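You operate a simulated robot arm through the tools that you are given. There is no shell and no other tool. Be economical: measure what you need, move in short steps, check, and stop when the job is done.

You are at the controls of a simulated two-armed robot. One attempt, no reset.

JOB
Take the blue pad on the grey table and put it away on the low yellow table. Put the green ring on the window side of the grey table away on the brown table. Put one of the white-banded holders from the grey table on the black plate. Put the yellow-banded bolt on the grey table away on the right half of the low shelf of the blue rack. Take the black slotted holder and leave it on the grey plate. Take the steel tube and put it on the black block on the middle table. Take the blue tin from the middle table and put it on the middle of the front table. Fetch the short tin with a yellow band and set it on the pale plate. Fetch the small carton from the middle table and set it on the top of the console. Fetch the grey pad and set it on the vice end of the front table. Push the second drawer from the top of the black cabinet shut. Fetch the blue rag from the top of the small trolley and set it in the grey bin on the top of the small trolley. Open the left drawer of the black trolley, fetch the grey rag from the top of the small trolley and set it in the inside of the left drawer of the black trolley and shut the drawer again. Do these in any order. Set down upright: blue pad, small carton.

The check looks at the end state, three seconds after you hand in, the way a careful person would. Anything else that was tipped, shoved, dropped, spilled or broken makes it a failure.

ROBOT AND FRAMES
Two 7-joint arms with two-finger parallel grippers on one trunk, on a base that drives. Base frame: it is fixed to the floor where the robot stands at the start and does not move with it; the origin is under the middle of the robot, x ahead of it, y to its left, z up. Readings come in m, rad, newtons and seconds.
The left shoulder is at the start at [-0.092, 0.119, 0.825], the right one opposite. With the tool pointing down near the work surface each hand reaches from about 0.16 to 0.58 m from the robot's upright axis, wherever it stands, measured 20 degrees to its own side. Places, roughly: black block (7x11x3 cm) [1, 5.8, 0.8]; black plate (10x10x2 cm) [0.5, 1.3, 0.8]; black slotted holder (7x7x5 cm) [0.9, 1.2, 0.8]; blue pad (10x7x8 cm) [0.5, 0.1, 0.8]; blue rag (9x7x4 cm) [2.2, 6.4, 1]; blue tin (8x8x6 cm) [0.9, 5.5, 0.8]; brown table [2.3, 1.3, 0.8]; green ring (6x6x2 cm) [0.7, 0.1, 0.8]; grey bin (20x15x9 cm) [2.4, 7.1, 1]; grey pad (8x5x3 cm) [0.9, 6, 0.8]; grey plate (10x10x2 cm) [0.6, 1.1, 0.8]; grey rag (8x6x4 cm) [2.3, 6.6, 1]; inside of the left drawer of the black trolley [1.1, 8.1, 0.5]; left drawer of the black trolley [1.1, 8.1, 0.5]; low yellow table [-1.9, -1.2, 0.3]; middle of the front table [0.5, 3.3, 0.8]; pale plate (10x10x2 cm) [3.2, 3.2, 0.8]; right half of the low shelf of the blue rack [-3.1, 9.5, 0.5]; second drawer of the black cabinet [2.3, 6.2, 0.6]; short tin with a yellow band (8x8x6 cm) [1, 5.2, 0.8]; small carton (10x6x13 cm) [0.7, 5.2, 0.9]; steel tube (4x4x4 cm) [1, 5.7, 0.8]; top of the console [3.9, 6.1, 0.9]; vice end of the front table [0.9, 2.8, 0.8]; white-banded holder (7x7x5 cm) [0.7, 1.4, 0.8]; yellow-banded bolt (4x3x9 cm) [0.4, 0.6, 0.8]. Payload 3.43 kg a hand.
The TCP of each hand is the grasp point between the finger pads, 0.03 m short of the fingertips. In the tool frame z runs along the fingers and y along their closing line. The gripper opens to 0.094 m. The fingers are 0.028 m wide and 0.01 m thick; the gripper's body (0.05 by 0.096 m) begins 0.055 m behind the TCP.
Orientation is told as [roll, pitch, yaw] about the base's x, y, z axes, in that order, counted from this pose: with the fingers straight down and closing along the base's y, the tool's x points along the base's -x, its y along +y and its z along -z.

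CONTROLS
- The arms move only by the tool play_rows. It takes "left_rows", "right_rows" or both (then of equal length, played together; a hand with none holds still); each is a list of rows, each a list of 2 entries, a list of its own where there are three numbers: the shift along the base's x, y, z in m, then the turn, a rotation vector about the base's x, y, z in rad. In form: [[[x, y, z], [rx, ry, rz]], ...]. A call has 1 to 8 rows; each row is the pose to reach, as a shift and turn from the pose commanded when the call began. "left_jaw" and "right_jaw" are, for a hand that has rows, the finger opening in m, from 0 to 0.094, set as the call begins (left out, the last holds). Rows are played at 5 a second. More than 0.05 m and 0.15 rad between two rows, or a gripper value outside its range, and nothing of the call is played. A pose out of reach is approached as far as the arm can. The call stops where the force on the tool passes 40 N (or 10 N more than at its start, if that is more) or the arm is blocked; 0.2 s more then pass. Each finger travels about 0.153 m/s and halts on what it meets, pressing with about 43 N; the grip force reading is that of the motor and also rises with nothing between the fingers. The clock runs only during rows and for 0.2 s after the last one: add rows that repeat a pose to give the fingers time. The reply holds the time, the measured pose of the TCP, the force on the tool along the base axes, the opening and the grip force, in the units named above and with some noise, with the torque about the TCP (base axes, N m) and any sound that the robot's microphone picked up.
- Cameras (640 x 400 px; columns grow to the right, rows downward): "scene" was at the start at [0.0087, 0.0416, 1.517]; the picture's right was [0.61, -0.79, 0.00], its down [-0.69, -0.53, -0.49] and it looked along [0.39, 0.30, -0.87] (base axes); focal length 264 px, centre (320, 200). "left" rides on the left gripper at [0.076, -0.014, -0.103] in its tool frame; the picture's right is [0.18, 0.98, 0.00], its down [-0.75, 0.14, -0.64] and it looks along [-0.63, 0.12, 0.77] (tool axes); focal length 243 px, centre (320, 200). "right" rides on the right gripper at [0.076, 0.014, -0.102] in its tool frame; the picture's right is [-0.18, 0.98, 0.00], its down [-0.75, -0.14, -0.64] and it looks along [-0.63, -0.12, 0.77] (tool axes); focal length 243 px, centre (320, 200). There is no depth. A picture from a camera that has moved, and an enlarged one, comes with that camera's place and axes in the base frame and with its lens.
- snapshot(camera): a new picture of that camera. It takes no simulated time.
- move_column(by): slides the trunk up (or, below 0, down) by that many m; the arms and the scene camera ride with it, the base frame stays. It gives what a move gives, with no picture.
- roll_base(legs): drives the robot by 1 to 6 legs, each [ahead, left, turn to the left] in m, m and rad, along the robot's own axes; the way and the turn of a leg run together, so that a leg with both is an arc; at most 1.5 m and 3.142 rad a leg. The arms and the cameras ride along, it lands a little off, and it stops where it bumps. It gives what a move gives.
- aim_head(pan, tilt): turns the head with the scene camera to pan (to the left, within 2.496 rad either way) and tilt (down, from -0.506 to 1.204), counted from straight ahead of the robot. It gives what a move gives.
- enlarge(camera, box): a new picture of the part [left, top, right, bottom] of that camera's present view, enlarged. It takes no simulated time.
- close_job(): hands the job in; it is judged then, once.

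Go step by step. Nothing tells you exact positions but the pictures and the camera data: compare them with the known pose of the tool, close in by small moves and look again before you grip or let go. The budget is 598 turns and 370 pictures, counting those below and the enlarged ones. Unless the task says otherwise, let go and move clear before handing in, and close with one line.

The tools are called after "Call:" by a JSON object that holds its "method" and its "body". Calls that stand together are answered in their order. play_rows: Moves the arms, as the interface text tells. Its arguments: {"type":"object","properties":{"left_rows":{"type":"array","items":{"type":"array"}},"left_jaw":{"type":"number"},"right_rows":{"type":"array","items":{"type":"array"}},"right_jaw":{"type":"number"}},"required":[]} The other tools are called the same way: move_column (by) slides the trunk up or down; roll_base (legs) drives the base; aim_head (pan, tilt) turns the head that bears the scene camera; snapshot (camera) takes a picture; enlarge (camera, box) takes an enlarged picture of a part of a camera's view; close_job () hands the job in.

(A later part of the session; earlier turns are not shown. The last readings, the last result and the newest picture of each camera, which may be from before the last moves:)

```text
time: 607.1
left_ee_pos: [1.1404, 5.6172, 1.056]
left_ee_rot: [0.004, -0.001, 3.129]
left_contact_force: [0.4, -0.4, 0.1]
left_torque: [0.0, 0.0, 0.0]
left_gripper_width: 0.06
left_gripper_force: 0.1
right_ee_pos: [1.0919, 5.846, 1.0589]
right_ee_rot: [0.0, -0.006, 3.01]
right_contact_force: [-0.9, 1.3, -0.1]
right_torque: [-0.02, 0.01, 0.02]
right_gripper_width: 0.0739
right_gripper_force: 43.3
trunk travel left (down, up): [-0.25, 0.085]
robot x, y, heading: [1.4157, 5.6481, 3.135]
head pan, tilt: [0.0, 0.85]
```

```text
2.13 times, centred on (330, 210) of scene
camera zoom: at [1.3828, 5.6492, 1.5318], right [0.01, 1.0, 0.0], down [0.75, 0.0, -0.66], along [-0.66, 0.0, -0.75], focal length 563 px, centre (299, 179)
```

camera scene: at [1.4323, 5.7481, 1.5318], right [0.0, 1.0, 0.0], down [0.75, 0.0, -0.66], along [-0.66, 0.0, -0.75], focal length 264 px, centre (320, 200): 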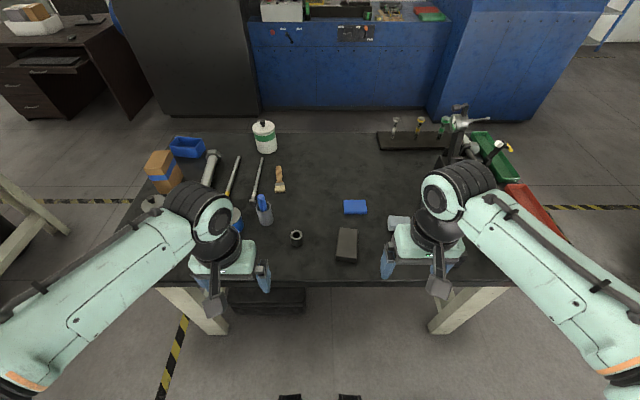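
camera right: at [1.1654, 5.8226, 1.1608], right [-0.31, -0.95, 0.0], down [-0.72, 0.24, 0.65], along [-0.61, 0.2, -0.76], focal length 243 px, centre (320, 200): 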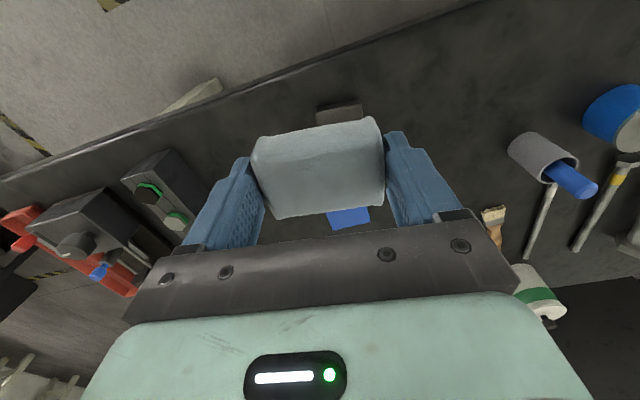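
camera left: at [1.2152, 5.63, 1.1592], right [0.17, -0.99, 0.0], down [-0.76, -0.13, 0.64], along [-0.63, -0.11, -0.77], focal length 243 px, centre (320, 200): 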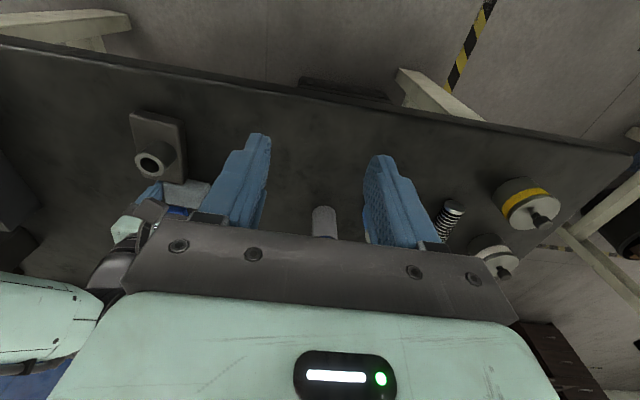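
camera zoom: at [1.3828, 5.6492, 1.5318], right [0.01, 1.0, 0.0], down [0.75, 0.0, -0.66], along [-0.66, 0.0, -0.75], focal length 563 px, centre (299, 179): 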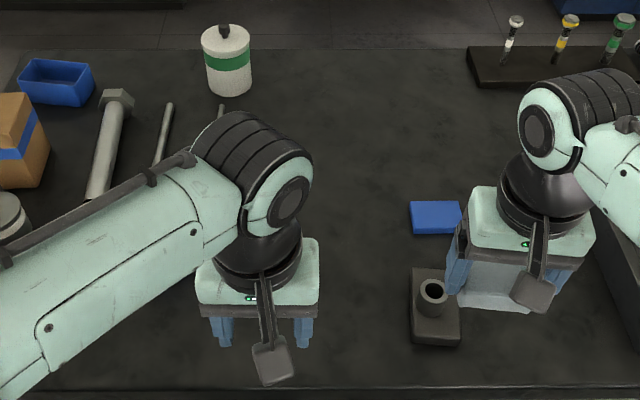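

Call:
{"method": "play_rows", "body": {"left_rows": [[[-0.035, -0.028, 0], [0, 0, 0]], [[-0.07, -0.056, 0], [0, 0, 0]], [[-0.105, -0.084, 0], [0, 0, 0]], [[-0.14, -0.112, 0], [0, 0, 0]], [[-0.17, -0.14, 0], [0, 0, 0]], [[-0.18, -0.155, -0.03], [0, 0, 0]]], "left_jaw": 0.094}}

Call:
{"method": "snapshot", "body": {"camera": "left"}}

```text
time: 608.5
left_ee_pos: [0.9603, 5.4601, 1.0241]
left_ee_rot: [0.002, 0.0, 3.127]
left_contact_force: [-0.5, 0.2, 0.3]
left_torque: [0.02, -0.02, 0.01]
left_gripper_width: 0.094
left_gripper_force: 0.1
right_ee_pos: [1.0916, 5.8454, 1.0598]
right_ee_rot: [0.002, -0.007, 3.01]
right_contact_force: [0.8, -0.2, -0.3]
right_torque: [-0.01, 0.03, -0.01]
right_gripper_width: 0.074
right_gripper_force: 43.2
trunk travel left (down, up): [-0.25, 0.085]
robot x, y, heading: [1.4165, 5.6496, 3.135]
head pan, tilt: [0.0, 0.85]
```

```text
198 pictures are left
camera left: at [1.0358, 5.4742, 1.1284], right [0.17, -0.99, 0.0], down [-0.76, -0.13, 0.64], along [-0.63, -0.11, -0.77], focal length 243 px, centre (320, 200)
```

left: 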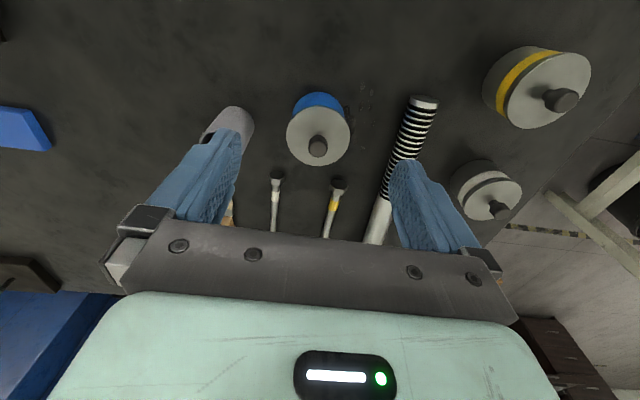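

Call:
{"method": "play_rows", "body": {"left_rows": [[[-0.03, -0.004, -0.03], [0, 0, 0]], [[-0.048, -0.005, -0.06], [0, 0, 0]], [[-0.048, -0.005, -0.1], [0, 0, 0]]]}}

Call:
{"method": "snapshot", "body": {"camera": "left"}}

```text
time: 609.3
left_ee_pos: [0.9111, 5.4568, 0.9262]
left_ee_rot: [0.004, -0.001, 3.129]
left_contact_force: [0.6, 0.3, 0.3]
left_torque: [0.01, 0.01, 0.0]
left_gripper_width: 0.0939
left_gripper_force: 0.1
right_ee_pos: [1.0916, 5.8443, 1.0592]
right_ee_rot: [0.001, -0.005, 3.008]
right_contact_force: [0.1, 0.1, -0.7]
right_torque: [0.0, -0.01, 0.0]
right_gripper_width: 0.0737
right_gripper_force: 42.6
trunk travel left (down, up): [-0.25, 0.085]
robot x, y, heading: [1.416, 5.6452, 3.132]
head pan, tilt: [0.0, 0.85]
```

```text
197 pictures are left
camera left: at [0.9879, 5.4703, 1.0297], right [0.17, -0.99, 0.0], down [-0.76, -0.13, 0.64], along [-0.63, -0.11, -0.77], focal length 243 px, centre (320, 200)
```

left: 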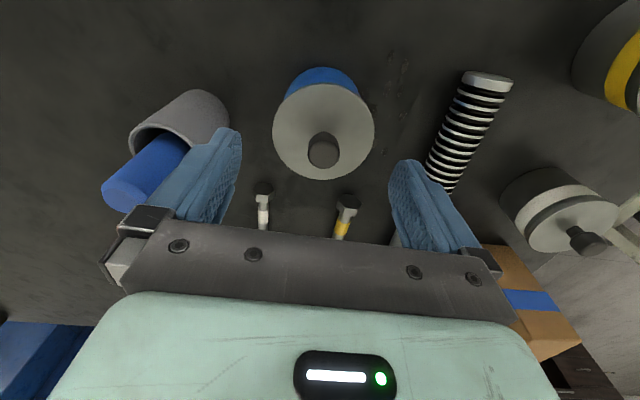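

Call:
{"method": "play_rows", "body": {"left_rows": [[[0.001, -0.003, -0.02], [0, 0, 0]], [[0.001, -0.003, -0.05], [0, 0, 0]], [[0.001, -0.003, -0.08], [0, 0, 0]]], "left_jaw": 0.085}}

Call:
{"method": "snapshot", "body": {"camera": "left"}}

```text
time: 610.1
left_ee_pos: [0.9119, 5.453, 0.8467]
left_ee_rot: [0.003, 0.002, 3.128]
left_contact_force: [0.0, 0.6, 0.1]
left_torque: [0.01, 0.0, 0.02]
left_gripper_width: 0.0853
left_gripper_force: 0.2
right_ee_pos: [1.0912, 5.8453, 1.0583]
right_ee_rot: [0.002, -0.004, 3.01]
right_contact_force: [-0.8, -0.3, -1.1]
right_torque: [0.01, -0.01, -0.02]
right_gripper_width: 0.0738
right_gripper_force: 43.0
trunk travel left (down, up): [-0.25, 0.085]
robot x, y, heading: [1.4141, 5.6475, 3.133]
head pan, tilt: [0.0, 0.85]
```

```text
196 pictures are left
camera left: at [0.988, 5.4674, 0.9493], right [0.17, -0.99, 0.0], down [-0.76, -0.13, 0.64], along [-0.63, -0.11, -0.77], focal length 243 px, centre (320, 200)
```

left: 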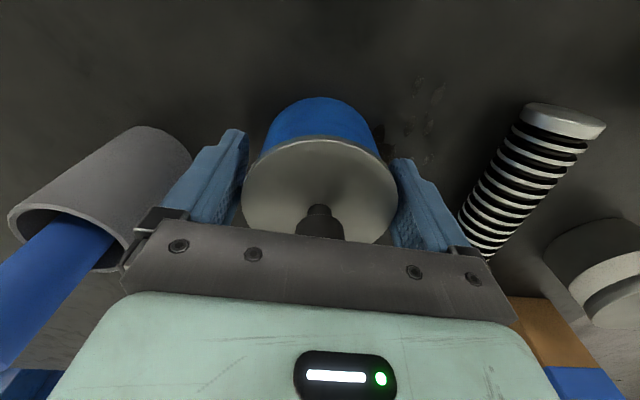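

Centred around the tin. I'll close, then lift.

Call:
{"method": "play_rows", "body": {"left_rows": [[[0, 0, -0.006], [0, 0, 0]], [[0, 0, -0.006], [0, 0, 0]], [[0, 0, -0.006], [0, 0, 0]], [[0, 0, -0.006], [0, 0, 0]]], "left_jaw": 0.05}}

Call:
{"method": "play_rows", "body": {"left_rows": [[[0, 0, 0.04], [0, 0, 0]], [[0, 0, 0.085], [0, 0, 0]], [[0, 0, 0.13], [0, 0, 0]], [[0, 0, 0.175], [0, 0, 0]], [[0.03, 0.02, 0.2], [0, 0, 0]], [[0.07, 0.04, 0.21], [0, 0, 0]], [[0.11, 0.06, 0.21], [0, 0, 0]], [[0.15, 0.08, 0.21], [0, 0, 0]]]}}

Call:
{"method": "snapshot", "body": {"camera": "left"}}

```text
time: 611.1
left_ee_pos: [0.9107, 5.454, 0.8437]
left_ee_rot: [0.002, -0.01, 3.127]
left_contact_force: [-5.8, 3.6, 32.6]
left_torque: [0.23, 0.08, 0.46]
left_gripper_width: 0.0753
left_gripper_force: 43.2
right_ee_pos: [1.0922, 5.8471, 1.0585]
right_ee_rot: [0.0, -0.008, 3.009]
right_contact_force: [0.0, -0.3, -0.2]
right_torque: [0.01, 0.0, -0.03]
right_gripper_width: 0.0739
right_gripper_force: 42.9
trunk travel left (down, up): [-0.25, 0.085]
robot x, y, heading: [1.4159, 5.6473, 3.137]
head pan, tilt: [0.0, 0.85]
```

```text
time: 612.9
left_ee_pos: [1.0628, 5.5333, 1.0497]
left_ee_rot: [0.004, -0.002, 3.128]
left_contact_force: [0.5, 1.0, -0.3]
left_torque: [-0.01, 0.01, 0.01]
left_gripper_width: 0.0749
left_gripper_force: 42.7
right_ee_pos: [1.092, 5.8446, 1.0582]
right_ee_rot: [0.0, -0.005, 3.01]
right_contact_force: [-0.3, 0.5, -0.4]
right_torque: [0.01, -0.01, 0.02]
right_gripper_width: 0.0737
right_gripper_force: 42.9
trunk travel left (down, up): [-0.25, 0.085]
robot x, y, heading: [1.4161, 5.6461, 3.137]
head pan, tilt: [0.0, 0.85]
heard: snap
```

```text
195 pictures are left
camera left: at [1.1388, 5.547, 1.1526], right [0.17, -0.99, 0.0], down [-0.75, -0.13, 0.64], along [-0.63, -0.11, -0.77], focal length 243 px, centre (320, 200)
```

left: 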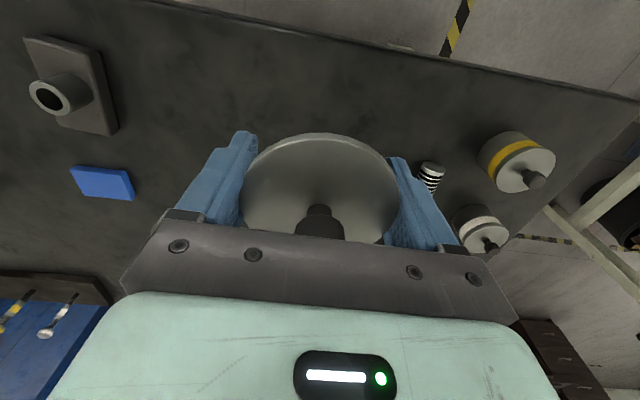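

Call:
{"method": "aim_head", "body": {"pan": 0.2, "tilt": 0.85}}

Call:
{"method": "enlarge", "body": {"camera": "scene", "box": [160, 120, 440, 320]}}

Call:
{"method": "snapshot", "body": {"camera": "right"}}

```text
time: 613.6
left_ee_pos: [1.0612, 5.5325, 1.05]
left_ee_rot: [0.003, 0.002, 3.128]
left_contact_force: [0.4, -0.6, -0.5]
left_torque: [0.0, 0.0, 0.0]
left_gripper_width: 0.075
left_gripper_force: 43.4
right_ee_pos: [1.0897, 5.8444, 1.0591]
right_ee_rot: [0.003, -0.006, 3.007]
right_contact_force: [-0.9, 0.4, -2.0]
right_torque: [0.0, 0.0, -0.01]
right_gripper_width: 0.074
right_gripper_force: 43.2
trunk travel left (down, up): [-0.25, 0.085]
robot x, y, heading: [1.4162, 5.6469, 3.139]
head pan, tilt: [0.201, 0.85]
```

```text
2.00 times, centred on (300, 220) of scene
camera zoom: at [1.3829, 5.6332, 1.5318], right [-0.19, 0.98, 0.0], down [0.74, 0.15, -0.66], along [-0.65, -0.13, -0.75], focal length 528 px, centre (360, 160)
```

zoom: 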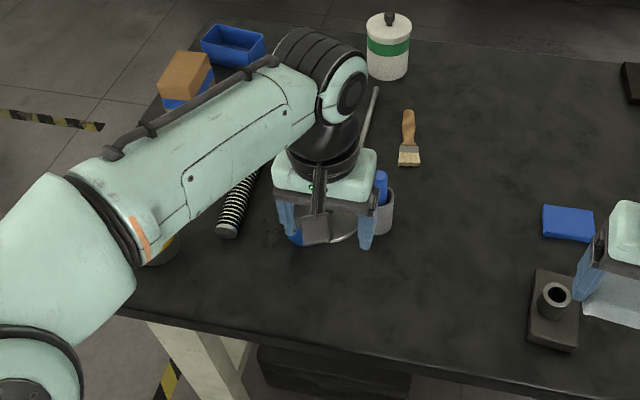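

```text
193 pictures are left
camera right: at [1.1638, 5.8223, 1.1607], right [-0.31, -0.95, 0.0], down [-0.72, 0.24, 0.65], along [-0.61, 0.2, -0.76], focal length 243 px, centre (320, 200)
```

right: 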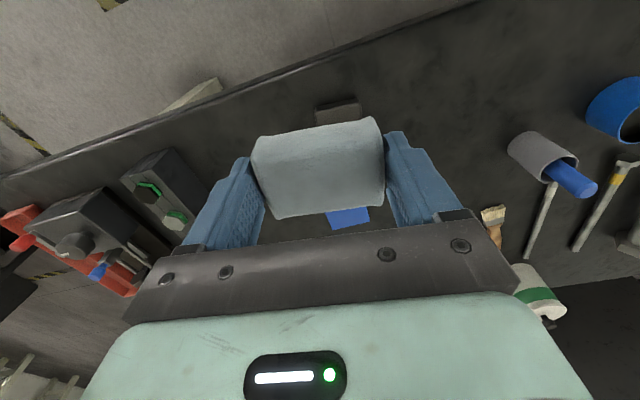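

A snap: the tin's lid came off in my grip while the body stayed put. I'll set the lid back on exactly where it came from, press it home, and then grip the body lower with a tilted hand.

Call:
{"method": "play_rows", "body": {"left_rows": [[[-0.04, -0.02, 0], [0, 0, 0]], [[-0.08, -0.04, 0.0], [0, 0, 0]], [[-0.12, -0.06, -0.01], [0, 0, 0]], [[-0.15, -0.08, -0.035], [0, 0, 0]], [[-0.15, -0.08, -0.08], [0, 0, 0]], [[-0.15, -0.08, -0.12], [0, 0, 0]], [[-0.15, -0.08, -0.155], [0, 0, 0]]]}}

Call:
{"method": "snapshot", "body": {"camera": "left"}}

Call:
{"method": "enlarge", "body": {"camera": "scene", "box": [200, 130, 400, 255]}}

```text
time: 615.2
left_ee_pos: [0.9117, 5.4546, 0.8911]
left_ee_rot: [0.005, -0.001, 3.129]
left_contact_force: [0.1, 0.0, -1.4]
left_torque: [0.01, -0.02, -0.03]
left_gripper_width: 0.0749
left_gripper_force: 42.9
right_ee_pos: [1.092, 5.8458, 1.0591]
right_ee_rot: [0.001, -0.005, 3.009]
right_contact_force: [0.0, -0.2, 0.2]
right_torque: [-0.03, -0.01, -0.02]
right_gripper_width: 0.0738
right_gripper_force: 43.2
trunk travel left (down, up): [-0.25, 0.085]
robot x, y, heading: [1.4145, 5.6506, 3.136]
head pan, tilt: [0.201, 0.85]
```

```text
192 pictures are left
camera left: at [0.9884, 5.4675, 0.9956], right [0.17, -0.99, 0.0], down [-0.76, -0.13, 0.64], along [-0.63, -0.11, -0.77], focal length 243 px, centre (320, 200)
```

left: 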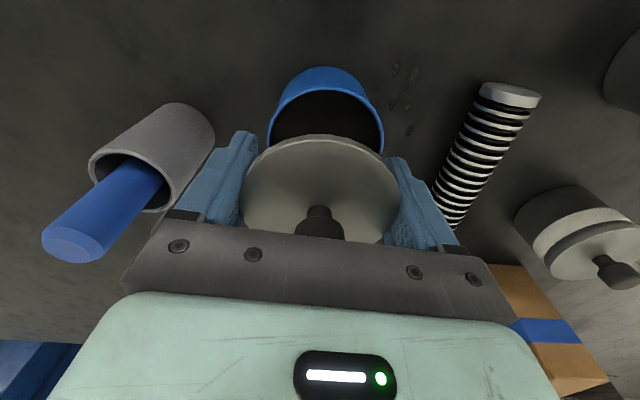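

```text
3.20 times, centred on (300, 192) of scene
camera zoom: at [1.3829, 5.633, 1.5318], right [-0.19, 0.98, 0.0], down [0.74, 0.15, -0.66], along [-0.65, -0.13, -0.75], focal length 844 px, centre (384, 224)
```

zoom: 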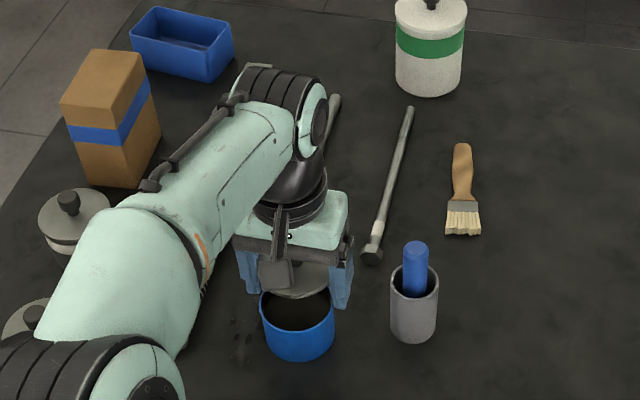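

Call:
{"method": "play_rows", "body": {"left_rows": [[[0.006, -0.001, -0.015], [0, 0, 0]], [[0.006, -0.001, -0.03], [0, 0, 0]], [[0.006, -0.001, -0.036], [0, 0, 0]], [[0.006, -0.001, -0.04], [0, 0, 0]], [[0.006, -0.001, -0.043], [0, 0, 0]], [[0.006, -0.001, -0.046], [0, 0, 0]], [[0.006, -0.001, -0.049], [0, 0, 0]]]}}

Call:
{"method": "snapshot", "body": {"camera": "left"}}

Call:
{"method": "enlarge", "body": {"camera": "scene", "box": [200, 130, 400, 255]}}

```text
time: 616.8
left_ee_pos: [0.9176, 5.4523, 0.846]
left_ee_rot: [0.004, 0.0, 3.127]
left_contact_force: [-0.2, 1.3, -0.6]
left_torque: [-0.01, 0.04, 0.0]
left_gripper_width: 0.0751
left_gripper_force: 42.9
right_ee_pos: [1.0903, 5.8458, 1.0588]
right_ee_rot: [0.001, -0.007, 3.008]
right_contact_force: [-0.7, -0.2, -0.9]
right_torque: [0.01, -0.01, 0.01]
right_gripper_width: 0.0739
right_gripper_force: 43.7
trunk travel left (down, up): [-0.25, 0.085]
robot x, y, heading: [1.4159, 5.649, 3.133]
head pan, tilt: [0.201, 0.85]
```

```text
190 pictures are left
camera left: at [0.9941, 5.4661, 0.9488], right [0.17, -0.99, 0.0], down [-0.76, -0.13, 0.64], along [-0.63, -0.11, -0.77], focal length 243 px, centre (320, 200)
```

left: 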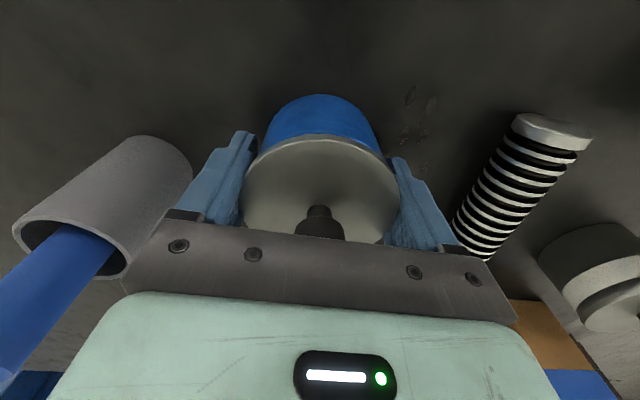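

```text
3.20 times, centred on (300, 192) of scene
camera zoom: at [1.3829, 5.6331, 1.5318], right [-0.19, 0.98, 0.0], down [0.74, 0.15, -0.66], along [-0.65, -0.13, -0.75], focal length 844 px, centre (384, 224)
```

zoom: 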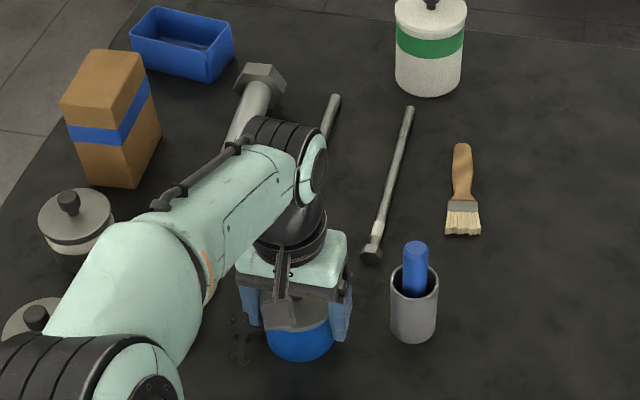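

Call:
{"method": "play_rows", "body": {"left_rows": [[[0, 0, -0.002], [0, 0, 0]], [[0, 0, -0.004], [0, 0, 0]], [[0, 0, -0.006], [0, 0, 0]], [[0, 0, -0.008], [0, 0, 0]], [[0, 0, -0.01], [0, 0, 0]]]}}

```text
time: 618.0
left_ee_pos: [0.9157, 5.4519, 0.8436]
left_ee_rot: [0.003, -0.012, 3.127]
left_contact_force: [5.9, 0.8, 12.3]
left_torque: [-0.22, -0.13, 0.11]
left_gripper_width: 0.075
left_gripper_force: 42.8
right_ee_pos: [1.0922, 5.8458, 1.0583]
right_ee_rot: [0.0, -0.005, 3.009]
right_contact_force: [-0.7, -0.2, 0.0]
right_torque: [-0.03, -0.01, 0.01]
right_gripper_width: 0.0737
right_gripper_force: 43.0
trunk travel left (down, up): [-0.25, 0.085]
robot x, y, heading: [1.4155, 5.6525, 3.14]
head pan, tilt: [0.201, 0.85]
stopped in row 5 (left hand): the force on the tool passed its limit at 41 N (the readings are from after the stop); the commanded pose is now the measured one
```

Call:
{"method": "play_rows", "body": {"left_rows": [[[0, 0, 0.001], [0, 0, 0]], [[0, 0, 0.001], [0, 0, 0]], [[0, 0, 0.04], [0, 0, 0]], [[0, 0, 0.085], [0, 0, 0]], [[0.03, 0, 0.12], [0, 0, 0]]], "left_jaw": 0.09}}

Call:
{"method": "enlarge", "body": {"camera": "left", "box": [220, 60, 420, 185]}}

```text
time: 619.2
left_ee_pos: [0.948, 5.4494, 0.9635]
left_ee_rot: [0.003, -0.009, 3.129]
left_contact_force: [0.4, 0.4, 0.7]
left_torque: [0.0, 0.0, 0.04]
left_gripper_width: 0.0897
left_gripper_force: 0.0
right_ee_pos: [1.0918, 5.8455, 1.0582]
right_ee_rot: [0.003, -0.007, 3.01]
right_contact_force: [-0.5, -0.4, -0.5]
right_torque: [0.01, 0.04, 0.02]
right_gripper_width: 0.0737
right_gripper_force: 43.3
trunk travel left (down, up): [-0.25, 0.085]
robot x, y, heading: [1.4164, 5.6453, 3.134]
head pan, tilt: [0.201, 0.85]
heard: snap
```

```text
3.20 times, centred on (320, 122) of left
camera zoom: at [1.0253, 5.4645, 1.0654], right [0.17, -0.99, 0.0], down [-0.75, -0.13, 0.65], along [-0.64, -0.11, -0.76], focal length 776 px, centre (320, 448)
```

zoom: 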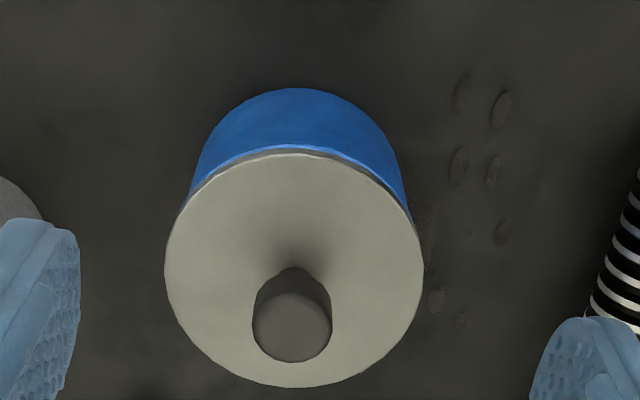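

The lid snapped back on properly. Now I'll tilt the left hand 45° and grip the body below the lid.

Call:
{"method": "play_rows", "body": {"left_rows": [[[0.02, 0.004, 0.02], [0, 0.13, 0]], [[0.04, 0.004, 0.03], [0, 0.26, 0]], [[0.06, 0.004, 0.03], [0, 0.39, 0]], [[0.07, 0.004, 0.02], [0, 0.52, 0]], [[0.075, 0.004, 0.01], [0, 0.65, 0]], [[0.08, 0.004, 0.0], [0, 0.79, 0]]], "left_jaw": 0.088}}

Call:
{"method": "snapshot", "body": {"camera": "left"}}

```text
time: 620.6
left_ee_pos: [1.0254, 5.4561, 0.9616]
left_ee_rot: [0.012, -0.798, 3.124]
left_contact_force: [-0.7, 0.4, -0.2]
left_torque: [0.05, 0.0, 0.03]
left_gripper_width: 0.0876
left_gripper_force: 0.0
right_ee_pos: [1.09, 5.8463, 1.0587]
right_ee_rot: [0.001, -0.004, 3.009]
right_contact_force: [-0.2, -0.2, -0.5]
right_torque: [0.0, 0.04, 0.02]
right_gripper_width: 0.0741
right_gripper_force: 42.7
trunk travel left (down, up): [-0.25, 0.085]
robot x, y, heading: [1.415, 5.6477, 3.135]
head pan, tilt: [0.201, 0.85]
```

```text
187 pictures are left
camera left: at [1.1522, 5.4696, 0.9782], right [0.12, -0.99, -0.12], down [-0.07, -0.13, 0.99], along [-0.99, -0.11, -0.08], focal length 243 px, centre (320, 200)
```

left: 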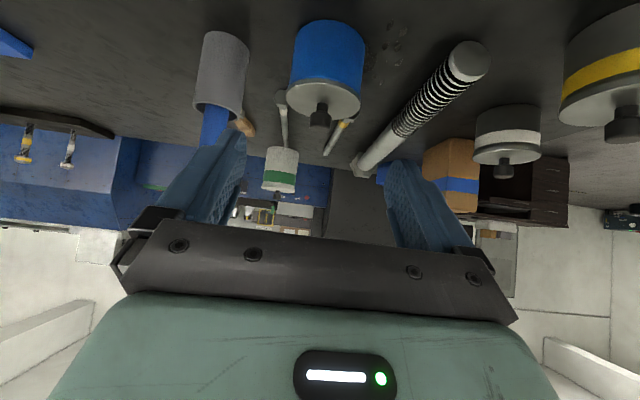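

Call:
{"method": "play_rows", "body": {"left_rows": [[[0, -0.002, -0.027], [0, 0, 0]], [[-0.027, -0.003, -0.054], [0, 0, 0]], [[-0.054, -0.003, -0.081], [0, 0, 0]], [[-0.081, -0.003, -0.108], [0, 0, 0]]]}}

Call:
{"method": "snapshot", "body": {"camera": "left"}}

```text
time: 621.6
left_ee_pos: [0.9423, 5.4534, 0.8535]
left_ee_rot: [0.013, -0.8, 3.124]
left_contact_force: [-0.2, 0.0, -0.6]
left_torque: [0.04, -0.02, -0.03]
left_gripper_width: 0.088
left_gripper_force: 0.0
right_ee_pos: [1.0906, 5.8465, 1.0589]
right_ee_rot: [0.001, -0.006, 3.008]
right_contact_force: [0.0, -1.2, -1.0]
right_torque: [0.01, 0.0, -0.01]
right_gripper_width: 0.0735
right_gripper_force: 42.4
trunk travel left (down, up): [-0.25, 0.085]
robot x, y, heading: [1.4144, 5.6491, 3.141]
head pan, tilt: [0.201, 0.85]
```

```text
186 pictures are left
camera left: at [1.0699, 5.468, 0.871], right [0.12, -0.99, -0.12], down [-0.07, -0.13, 0.99], along [-0.99, -0.11, -0.08], focal length 243 px, centre (320, 200)
```

left: 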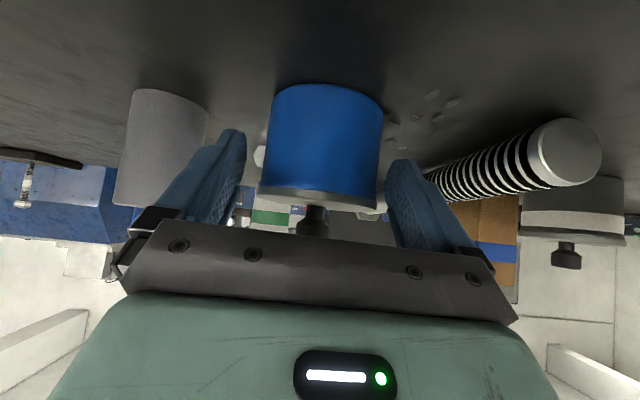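

Call:
{"method": "play_rows", "body": {"left_rows": [[[-0.013, 0, -0.014], [0, 0, 0]], [[-0.026, 0, -0.027], [0, 0, 0]]]}}

Call:
{"method": "play_rows", "body": {"left_rows": [[[0, 0, 0], [0, 0, 0]], [[0, 0, 0], [0, 0, 0]], [[0, 0, 0], [0, 0, 0]]], "left_jaw": 0.04}}

Call:
{"method": "snapshot", "body": {"camera": "left"}}

```text
time: 622.2
left_ee_pos: [0.9201, 5.4541, 0.8318]
left_ee_rot: [0.017, -0.808, 3.124]
left_contact_force: [19.2, -2.7, 27.3]
left_torque: [1.12, -0.29, -0.71]
left_gripper_width: 0.0869
left_gripper_force: 0.1
right_ee_pos: [1.0936, 5.8451, 1.06]
right_ee_rot: [0.002, -0.009, 3.011]
right_contact_force: [-0.1, -0.7, -0.8]
right_torque: [0.01, -0.01, -0.01]
right_gripper_width: 0.0742
right_gripper_force: 43.6
trunk travel left (down, up): [-0.25, 0.085]
robot x, y, heading: [1.4162, 5.6464, 3.134]
head pan, tilt: [0.201, 0.85]
```

```text
time: 623.0
left_ee_pos: [0.9176, 5.4583, 0.832]
left_ee_rot: [0.016, -0.808, 3.12]
left_contact_force: [-3.1, 11.2, 30.8]
left_torque: [0.97, 0.43, -0.17]
left_gripper_width: 0.0735
left_gripper_force: 42.9
right_ee_pos: [1.0926, 5.8466, 1.0587]
right_ee_rot: [0.003, -0.006, 3.008]
right_contact_force: [0.3, -0.4, -0.4]
right_torque: [0.0, -0.01, -0.01]
right_gripper_width: 0.0739
right_gripper_force: 42.5
trunk travel left (down, up): [-0.25, 0.085]
robot x, y, heading: [1.4142, 5.6492, 3.135]
head pan, tilt: [0.201, 0.85]
heard: snap
```

```text
185 pictures are left
camera left: at [1.0445, 5.4709, 0.8473], right [0.12, -0.99, -0.12], down [-0.06, -0.13, 0.99], along [-0.99, -0.11, -0.07], focal length 243 px, centre (320, 200)
```

left: 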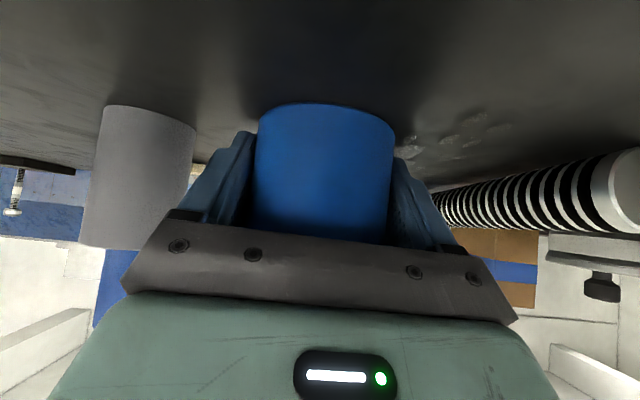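

Call:
{"method": "enlarge", "body": {"camera": "scene", "box": [200, 130, 400, 255]}}

Call:
{"method": "snapshot", "body": {"camera": "right"}}

```text
3.20 times, centred on (300, 192) of scene
camera zoom: at [1.3852, 5.6353, 1.532], right [-0.19, 0.98, 0.0], down [0.74, 0.14, -0.66], along [-0.65, -0.13, -0.75], focal length 844 px, centre (384, 224)
```

zoom: 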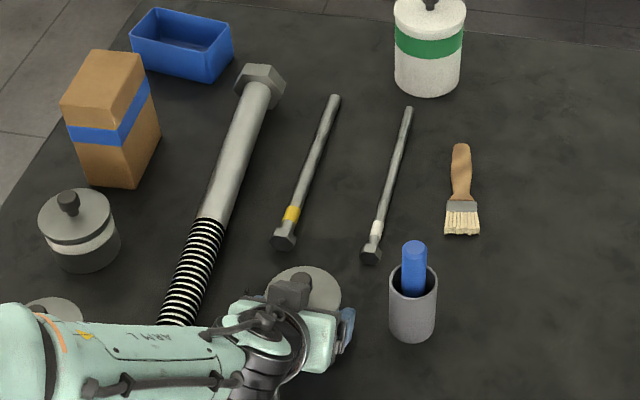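

```text
183 pictures are left
camera right: at [1.1655, 5.8239, 1.161], right [-0.31, -0.95, 0.0], down [-0.72, 0.24, 0.65], along [-0.62, 0.2, -0.76], focal length 243 px, centre (320, 200)
```

right: 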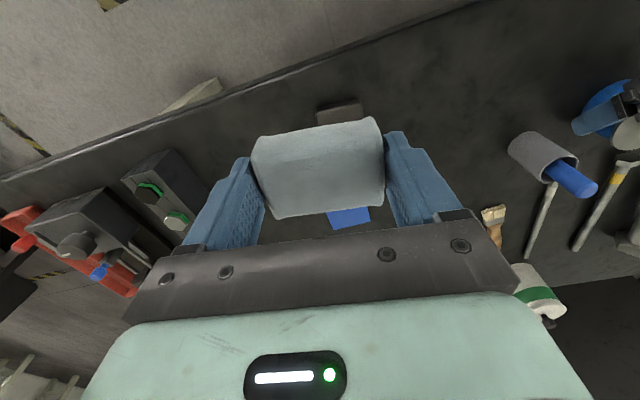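

The lid popped off again and now rests slightly shifted on the rim, so I'll carry body and lid separately. First I'll release and back out gently.

Call:
{"method": "play_rows", "body": {"left_rows": [[[0, 0, 0.002], [0, 0, 0]], [[0, 0, 0.002], [0, 0, 0]], [[0.02, 0, 0.012], [0, 0, 0]], [[0.045, 0, 0.03], [0, 0, 0]], [[0.08, 0, 0.06], [0, 0, 0]], [[0.11, 0, 0.09], [0, 0, 0]]], "left_jaw": 0.092}}

Call:
{"method": "snapshot", "body": {"camera": "left"}}

Call:
{"method": "enlarge", "body": {"camera": "scene", "box": [200, 130, 400, 255]}}

```text
time: 624.5
left_ee_pos: [1.031, 5.4525, 0.9134]
left_ee_rot: [0.016, -0.798, 3.121]
left_contact_force: [-0.3, 0.3, 0.7]
left_torque: [-0.03, 0.01, 0.02]
left_gripper_width: 0.0917
left_gripper_force: 0.1
right_ee_pos: [1.0918, 5.8456, 1.0581]
right_ee_rot: [0.002, -0.007, 3.01]
right_contact_force: [-0.4, -0.1, 0.0]
right_torque: [-0.01, -0.01, 0.0]
right_gripper_width: 0.0735
right_gripper_force: 42.9
trunk travel left (down, up): [-0.25, 0.085]
robot x, y, heading: [1.4177, 5.6485, 3.136]
head pan, tilt: [0.201, 0.85]
heard: snap
```

```text
182 pictures are left
camera left: at [1.1576, 5.4675, 0.9314], right [0.12, -0.99, -0.12], down [-0.07, -0.13, 0.99], along [-0.99, -0.11, -0.08], focal length 243 px, centre (320, 200)
```

left: 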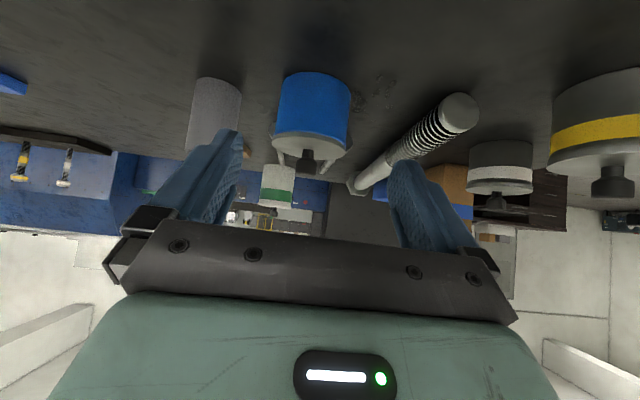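

```text
3.20 times, centred on (300, 192) of scene
camera zoom: at [1.3842, 5.6337, 1.5318], right [-0.19, 0.98, 0.0], down [0.74, 0.15, -0.66], along [-0.65, -0.13, -0.75], focal length 844 px, centre (384, 224)
```

zoom: 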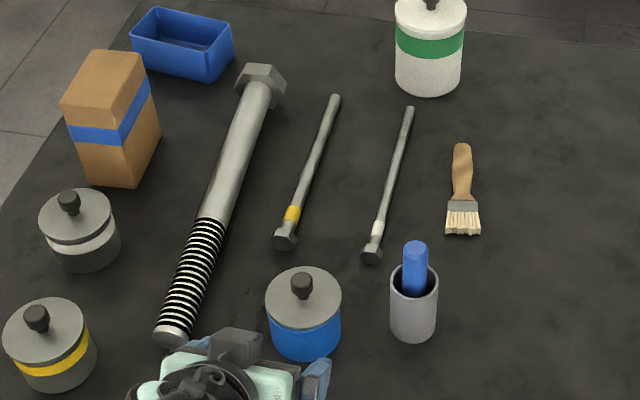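

The lid snapped back on when I let go, so it seems to seat by itself. I'll retry the tilted body grip slightly higher and lift slowly to see whether both stay together.

Call:
{"method": "play_rows", "body": {"left_rows": [[[-0.03, 0.0, -0.025], [0, 0, 0]], [[-0.06, 0.001, -0.05], [0, 0, 0]], [[-0.09, 0.001, -0.07], [0, 0, 0]], [[-0.112, 0.001, -0.079], [0, 0, 0]], [[-0.112, 0.001, -0.079], [0, 0, 0]]]}}

Call:
{"method": "play_rows", "body": {"left_rows": [[[0, 0, 0], [0, 0, 0]], [[0, 0, 0], [0, 0, 0]], [[0, 0, 0], [0, 0, 0]]], "left_jaw": 0.06}}

Call:
{"method": "enlarge", "body": {"camera": "scene", "box": [200, 130, 400, 255]}}

```text
time: 625.6
left_ee_pos: [0.9151, 5.4556, 0.8384]
left_ee_rot: [0.016, -0.798, 3.123]
left_contact_force: [0.1, 0.5, -1.0]
left_torque: [0.0, 0.0, 0.0]
left_gripper_width: 0.092
left_gripper_force: 0.0
right_ee_pos: [1.0909, 5.8447, 1.0583]
right_ee_rot: [0.001, -0.006, 3.009]
right_contact_force: [0.1, 0.2, 0.3]
right_torque: [0.01, 0.0, -0.03]
right_gripper_width: 0.0738
right_gripper_force: 42.7
trunk travel left (down, up): [-0.25, 0.085]
robot x, y, heading: [1.4117, 5.6463, 3.141]
head pan, tilt: [0.201, 0.85]
```

```text
time: 626.5
left_ee_pos: [0.9151, 5.4554, 0.8381]
left_ee_rot: [0.016, -0.8, 3.123]
left_contact_force: [0.5, 1.7, -0.3]
left_torque: [0.02, 0.02, 0.02]
left_gripper_width: 0.0746
left_gripper_force: 43.4
right_ee_pos: [1.0905, 5.8458, 1.0583]
right_ee_rot: [0.001, -0.006, 3.009]
right_contact_force: [0.0, -0.4, -0.8]
right_torque: [0.0, 0.0, 0.02]
right_gripper_width: 0.074
right_gripper_force: 42.7
trunk travel left (down, up): [-0.25, 0.085]
robot x, y, heading: [1.417, 5.6471, 3.137]
head pan, tilt: [0.201, 0.85]
heard: snap
```

```text
3.20 times, centred on (300, 192) of scene
camera zoom: at [1.383, 5.6334, 1.5318], right [-0.19, 0.98, 0.0], down [0.74, 0.15, -0.66], along [-0.65, -0.13, -0.75], focal length 844 px, centre (384, 224)
```

zoom: 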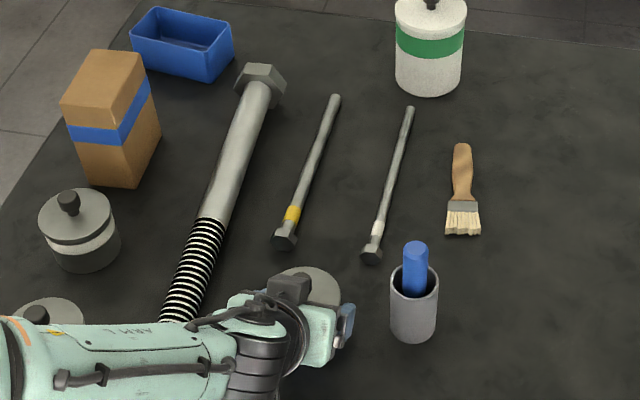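

Call:
{"method": "play_rows", "body": {"left_rows": [[[0, 0, 0], [0, 0, 0]], [[0, 0, 0], [0, 0, 0]], [[0.002, 0, -0.002], [0, 0.06, 0]], [[0.002, 0, -0.005], [0, 0.12, 0]], [[0.002, 0, -0.008], [0, 0.12, 0]]], "left_jaw": 0.092}}

Call:
{"method": "play_rows", "body": {"left_rows": [[[0, 0, 0], [0, 0, 0]], [[0, 0, 0], [0, 0, 0]], [[0, 0, 0], [0, 0, 0]]], "left_jaw": 0.06}}

Call:
{"method": "snapshot", "body": {"camera": "left"}}

```text
time: 627.6
left_ee_pos: [0.9187, 5.4542, 0.83]
left_ee_rot: [0.02, -0.92, 3.119]
left_contact_force: [1.8, -0.4, 3.0]
left_torque: [0.15, 0.06, 0.01]
left_gripper_width: 0.0918
left_gripper_force: 0.1
right_ee_pos: [1.0912, 5.8457, 1.0583]
right_ee_rot: [0.002, -0.005, 3.01]
right_contact_force: [-0.2, 0.3, -1.5]
right_torque: [-0.01, 0.0, 0.0]
right_gripper_width: 0.0739
right_gripper_force: 42.3
trunk travel left (down, up): [-0.25, 0.085]
robot x, y, heading: [1.4161, 5.6446, 3.137]
head pan, tilt: [0.201, 0.85]
heard: snap
```

```text
time: 628.5
left_ee_pos: [0.9186, 5.456, 0.8306]
left_ee_rot: [0.021, -0.92, 3.12]
left_contact_force: [0.8, 3.7, 5.7]
left_torque: [-0.25, 0.03, 0.0]
left_gripper_width: 0.0747
left_gripper_force: 43.0
right_ee_pos: [1.0911, 5.8465, 1.0581]
right_ee_rot: [0.001, -0.006, 3.008]
right_contact_force: [0.2, 0.2, -0.3]
right_torque: [0.0, 0.0, 0.01]
right_gripper_width: 0.0738
right_gripper_force: 43.1
trunk travel left (down, up): [-0.25, 0.085]
robot x, y, heading: [1.4121, 5.6476, 3.133]
head pan, tilt: [0.201, 0.85]
```

```text
179 pictures are left
camera left: at [1.046, 5.4687, 0.8316], right [0.1, -0.99, -0.13], down [0.05, -0.13, 0.99], along [-0.99, -0.11, 0.04], focal length 243 px, centre (320, 200)
```

left: 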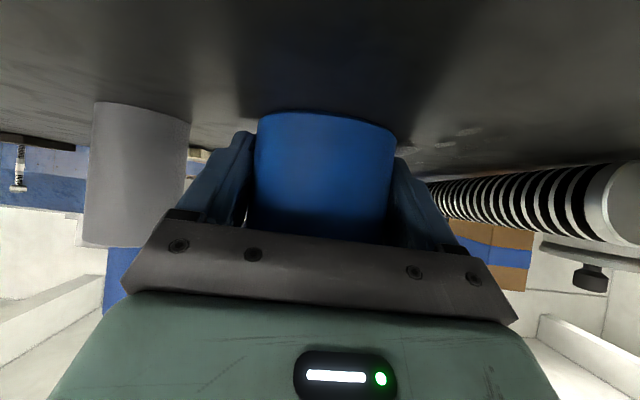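

Call:
{"method": "play_rows", "body": {"left_rows": [[[0, 0, 0.004], [0, 0, 0]], [[0, 0, 0.01], [0, 0, 0]], [[0, 0, 0.018], [0, 0, 0]], [[0, 0, 0.028], [0, 0, 0]], [[0, 0, 0.04], [0, 0, 0]]]}}

Call:
{"method": "enlarge", "body": {"camera": "scene", "box": [200, 130, 400, 255]}}

Call:
{"method": "snapshot", "body": {"camera": "left"}}

```text
time: 629.6
left_ee_pos: [0.9185, 5.4551, 0.8694]
left_ee_rot: [0.019, -0.919, 3.122]
left_contact_force: [-0.7, 0.8, -6.1]
left_torque: [-0.01, 0.0, 0.0]
left_gripper_width: 0.0743
left_gripper_force: 43.0
right_ee_pos: [1.0905, 5.8459, 1.0584]
right_ee_rot: [0.002, -0.004, 3.008]
right_contact_force: [0.7, -0.6, -1.3]
right_torque: [0.02, 0.03, 0.0]
right_gripper_width: 0.0738
right_gripper_force: 43.3
trunk travel left (down, up): [-0.25, 0.085]
robot x, y, heading: [1.4138, 5.6466, 3.129]
head pan, tilt: [0.201, 0.85]
```

```text
3.20 times, centred on (300, 192) of scene
camera zoom: at [1.3827, 5.633, 1.5317], right [-0.19, 0.98, 0.0], down [0.74, 0.15, -0.66], along [-0.65, -0.13, -0.75], focal length 844 px, centre (384, 224)
```

zoom: 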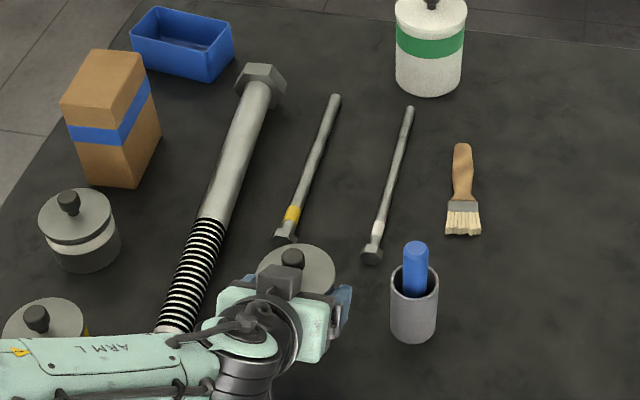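

```text
177 pictures are left
camera left: at [1.047, 5.4678, 0.8709], right [0.11, -0.98, -0.14], down [0.05, -0.13, 0.99], along [-0.99, -0.11, 0.04], focal length 243 px, centre (320, 200)
```

left: 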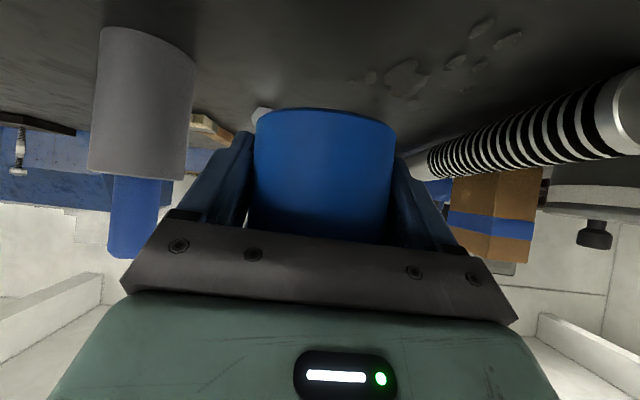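

The whole tin came up with its lid on. That recipe works. I'll raise, retract, and head for the front table.

Call:
{"method": "play_rows", "body": {"left_rows": [[[0, 0, 0.03], [0, 0, 0]], [[0, 0, 0.06], [0, 0, 0]], [[0, 0, 0.09], [0, 0, 0]], [[0, 0.0, 0.12], [0, 0, 0]], [[0.03, 0, 0.14], [0, 0, 0]], [[0.06, 0, 0.15], [0, 0, 0]], [[0.09, 0, 0.16], [0, 0, 0]], [[0.12, 0, 0.16], [0, 0, 0]]]}}

Call:
{"method": "aim_head", "body": {"pan": 0.9, "tilt": 0.5}}

Call:
{"method": "snapshot", "body": {"camera": "scene"}}

```text
time: 631.5
left_ee_pos: [1.041, 5.4553, 1.0291]
left_ee_rot: [0.019, -0.92, 3.12]
left_contact_force: [0.2, -0.3, -6.9]
left_torque: [0.02, 0.01, 0.0]
left_gripper_width: 0.0732
left_gripper_force: 43.2
right_ee_pos: [1.0919, 5.8453, 1.0588]
right_ee_rot: [0.001, -0.005, 3.009]
right_contact_force: [0.0, 0.4, -1.3]
right_torque: [0.0, -0.04, 0.04]
right_gripper_width: 0.0739
right_gripper_force: 43.7
trunk travel left (down, up): [-0.25, 0.085]
robot x, y, heading: [1.4157, 5.6502, 3.134]
head pan, tilt: [0.201, 0.85]
```

```text
time: 632.5
left_ee_pos: [1.0417, 5.4539, 1.0293]
left_ee_rot: [0.018, -0.918, 3.121]
left_contact_force: [0.4, 0.9, -5.1]
left_torque: [-0.01, 0.0, 0.01]
left_gripper_width: 0.0729
left_gripper_force: 43.0
right_ee_pos: [1.0905, 5.8455, 1.0583]
right_ee_rot: [0.003, -0.006, 3.011]
right_contact_force: [0.5, 0.9, -0.3]
right_torque: [-0.01, -0.01, 0.0]
right_gripper_width: 0.0738
right_gripper_force: 43.9
trunk travel left (down, up): [-0.25, 0.085]
robot x, y, heading: [1.4181, 5.6468, 3.142]
head pan, tilt: [0.901, 0.499]
```

```text
176 pictures are left
camera scene: at [1.4023, 5.5771, 1.5617], right [-0.78, 0.63, 0.0], down [0.3, 0.37, -0.88], along [-0.55, -0.68, -0.48], focal length 264 px, centre (320, 200)
```

scene: 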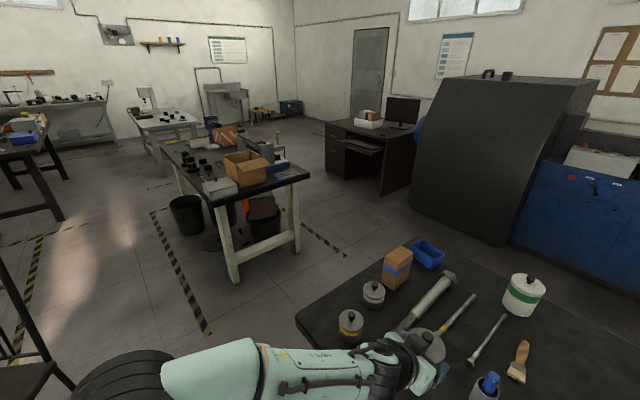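

Call:
{"method": "aim_head", "body": {"pan": 1.6, "tilt": 0.7}}

Call:
{"method": "snapshot", "body": {"camera": "scene"}}

```text
time: 633.6
left_ee_pos: [1.0404, 5.4542, 1.029]
left_ee_rot: [0.02, -0.918, 3.121]
left_contact_force: [0.0, 0.4, -5.8]
left_torque: [-0.01, 0.0, -0.01]
left_gripper_width: 0.0729
left_gripper_force: 42.9
right_ee_pos: [1.0909, 5.8451, 1.0586]
right_ee_rot: [0.002, -0.004, 3.011]
right_contact_force: [0.8, 0.6, -0.5]
right_torque: [-0.03, 0.01, -0.01]
right_gripper_width: 0.0734
right_gripper_force: 43.0
trunk travel left (down, up): [-0.25, 0.085]
robot x, y, heading: [1.4167, 5.6456, 3.136]
head pan, tilt: [1.6, 0.7]
```

```text
175 pictures are left
camera scene: at [1.4613, 5.5632, 1.5441], right [-1.0, -0.02, 0.0], down [-0.02, 0.64, -0.77], along [0.02, -0.76, -0.64], focal length 264 px, centre (320, 200)
```

scene: 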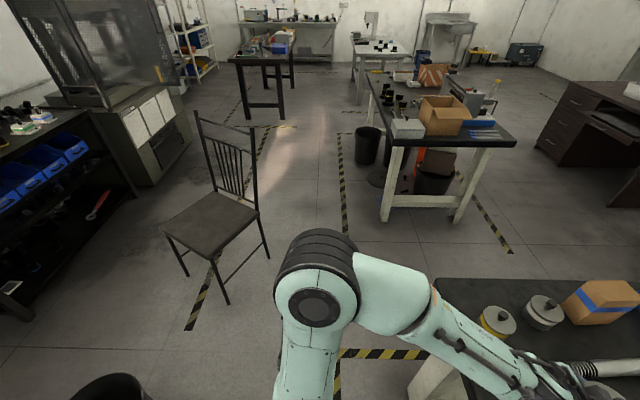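

Call:
{"method": "roll_base", "body": {"legs": [[0.05, 0, 0], [0, 1.02, 0], [1.5, 0, 0], [0.2, 0, 0]]}}

Call:
{"method": "aim_head", "body": {"pan": 0.9, "tilt": 0.6}}

Call:
{"method": "snapshot", "body": {"camera": "scene"}}

```text
time: 651.6
left_ee_pos: [-0.7077, 4.4327, 1.0294]
left_ee_rot: [0.02, -0.917, 3.135]
left_contact_force: [-0.2, -0.9, -5.5]
left_torque: [0.01, -0.05, 0.01]
left_gripper_width: 0.0728
left_gripper_force: 43.5
right_ee_pos: [-0.6654, 4.824, 1.058]
right_ee_rot: [0.002, -0.004, 3.024]
right_contact_force: [0.2, -0.3, -0.2]
right_torque: [0.06, -0.03, -0.02]
right_gripper_width: 0.0738
right_gripper_force: 43.0
trunk travel left (down, up): [-0.25, 0.085]
robot x, y, heading: [-0.3331, 4.6299, -3.136]
head pan, tilt: [1.6, 0.7]
heard: snap
```

```text
time: 652.6
left_ee_pos: [-0.7073, 4.4322, 1.0297]
left_ee_rot: [0.02, -0.917, 3.135]
left_contact_force: [-0.3, 0.1, -5.5]
left_torque: [0.01, 0.01, 0.0]
left_gripper_width: 0.0725
left_gripper_force: 43.2
right_ee_pos: [-0.6643, 4.824, 1.0595]
right_ee_rot: [0.003, -0.005, 3.025]
right_contact_force: [0.1, -0.9, -1.0]
right_torque: [-0.02, -0.04, 0.0]
right_gripper_width: 0.074
right_gripper_force: 43.0
trunk travel left (down, up): [-0.25, 0.085]
robot x, y, heading: [-0.3391, 4.63, -3.133]
head pan, tilt: [0.901, 0.6]
```

```text
174 pictures are left
camera scene: at [-0.3471, 4.5625, 1.5526], right [-0.79, 0.61, 0.0], down [0.35, 0.45, -0.82], along [-0.51, -0.65, -0.57], focal length 264 px, centre (320, 200)
```

scene: 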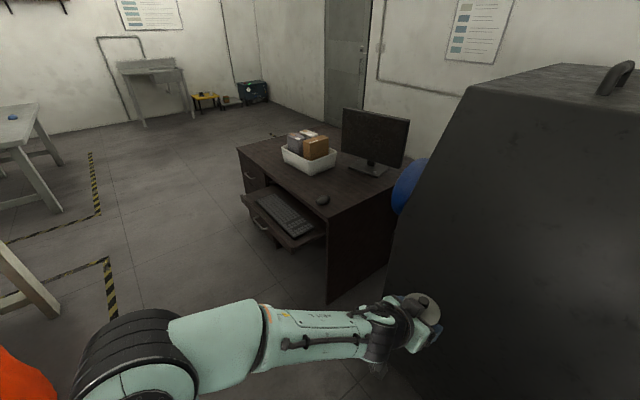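

Call:
{"method": "roll_base", "body": {"legs": [[-0.15, 0, 0], [0, 0, 1.57], [0, 0, 1.57]]}}

Call:
{"method": "aim_head", "body": {"pan": 0.4, "tilt": 0.75}}

Call:
{"method": "snapshot", "body": {"camera": "scene"}}

```text
time: 661.6
left_ee_pos: [0.1851, 4.8283, 1.0294]
left_ee_rot: [0.019, -0.919, -0.012]
left_contact_force: [-0.1, -0.8, -5.4]
left_torque: [0.01, 0.0, 0.0]
left_gripper_width: 0.0727
left_gripper_force: 43.0
right_ee_pos: [0.1393, 4.4372, 1.0586]
right_ee_rot: [0.002, -0.006, -0.125]
right_contact_force: [0.1, 0.0, -1.3]
right_torque: [0.0, -0.02, 0.01]
right_gripper_width: 0.0738
right_gripper_force: 43.1
trunk travel left (down, up): [-0.25, 0.085]
robot x, y, heading: [-0.1899, 4.6306, 0.006]
head pan, tilt: [0.901, 0.6]
```

```text
time: 662.5
left_ee_pos: [0.1855, 4.8282, 1.0291]
left_ee_rot: [0.019, -0.918, -0.014]
left_contact_force: [-0.5, 0.1, -5.3]
left_torque: [-0.03, -0.02, -0.02]
left_gripper_width: 0.0729
left_gripper_force: 42.8
right_ee_pos: [0.1386, 4.4376, 1.0583]
right_ee_rot: [0.001, -0.004, -0.122]
right_contact_force: [-0.6, 0.2, -1.5]
right_torque: [0.01, 0.0, 0.0]
right_gripper_width: 0.0737
right_gripper_force: 42.8
trunk travel left (down, up): [-0.25, 0.085]
robot x, y, heading: [-0.1905, 4.6319, 0.002]
head pan, tilt: [0.4, 0.75]
```

```text
173 pictures are left
camera scene: at [-0.1552, 4.6661, 1.5398], right [0.39, -0.92, 0.0], down [-0.63, -0.27, -0.73], along [0.67, 0.29, -0.68], focal length 264 px, centre (320, 200)
```

scene: 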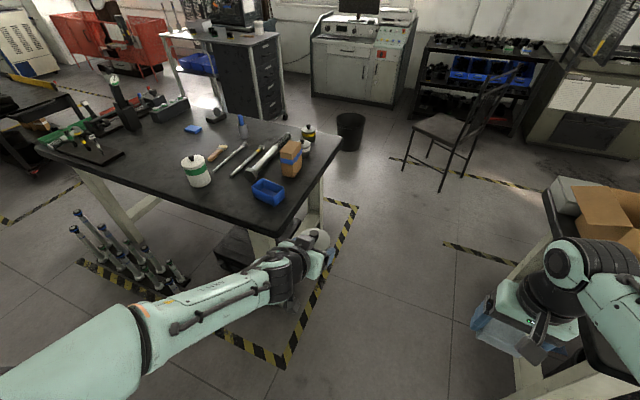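

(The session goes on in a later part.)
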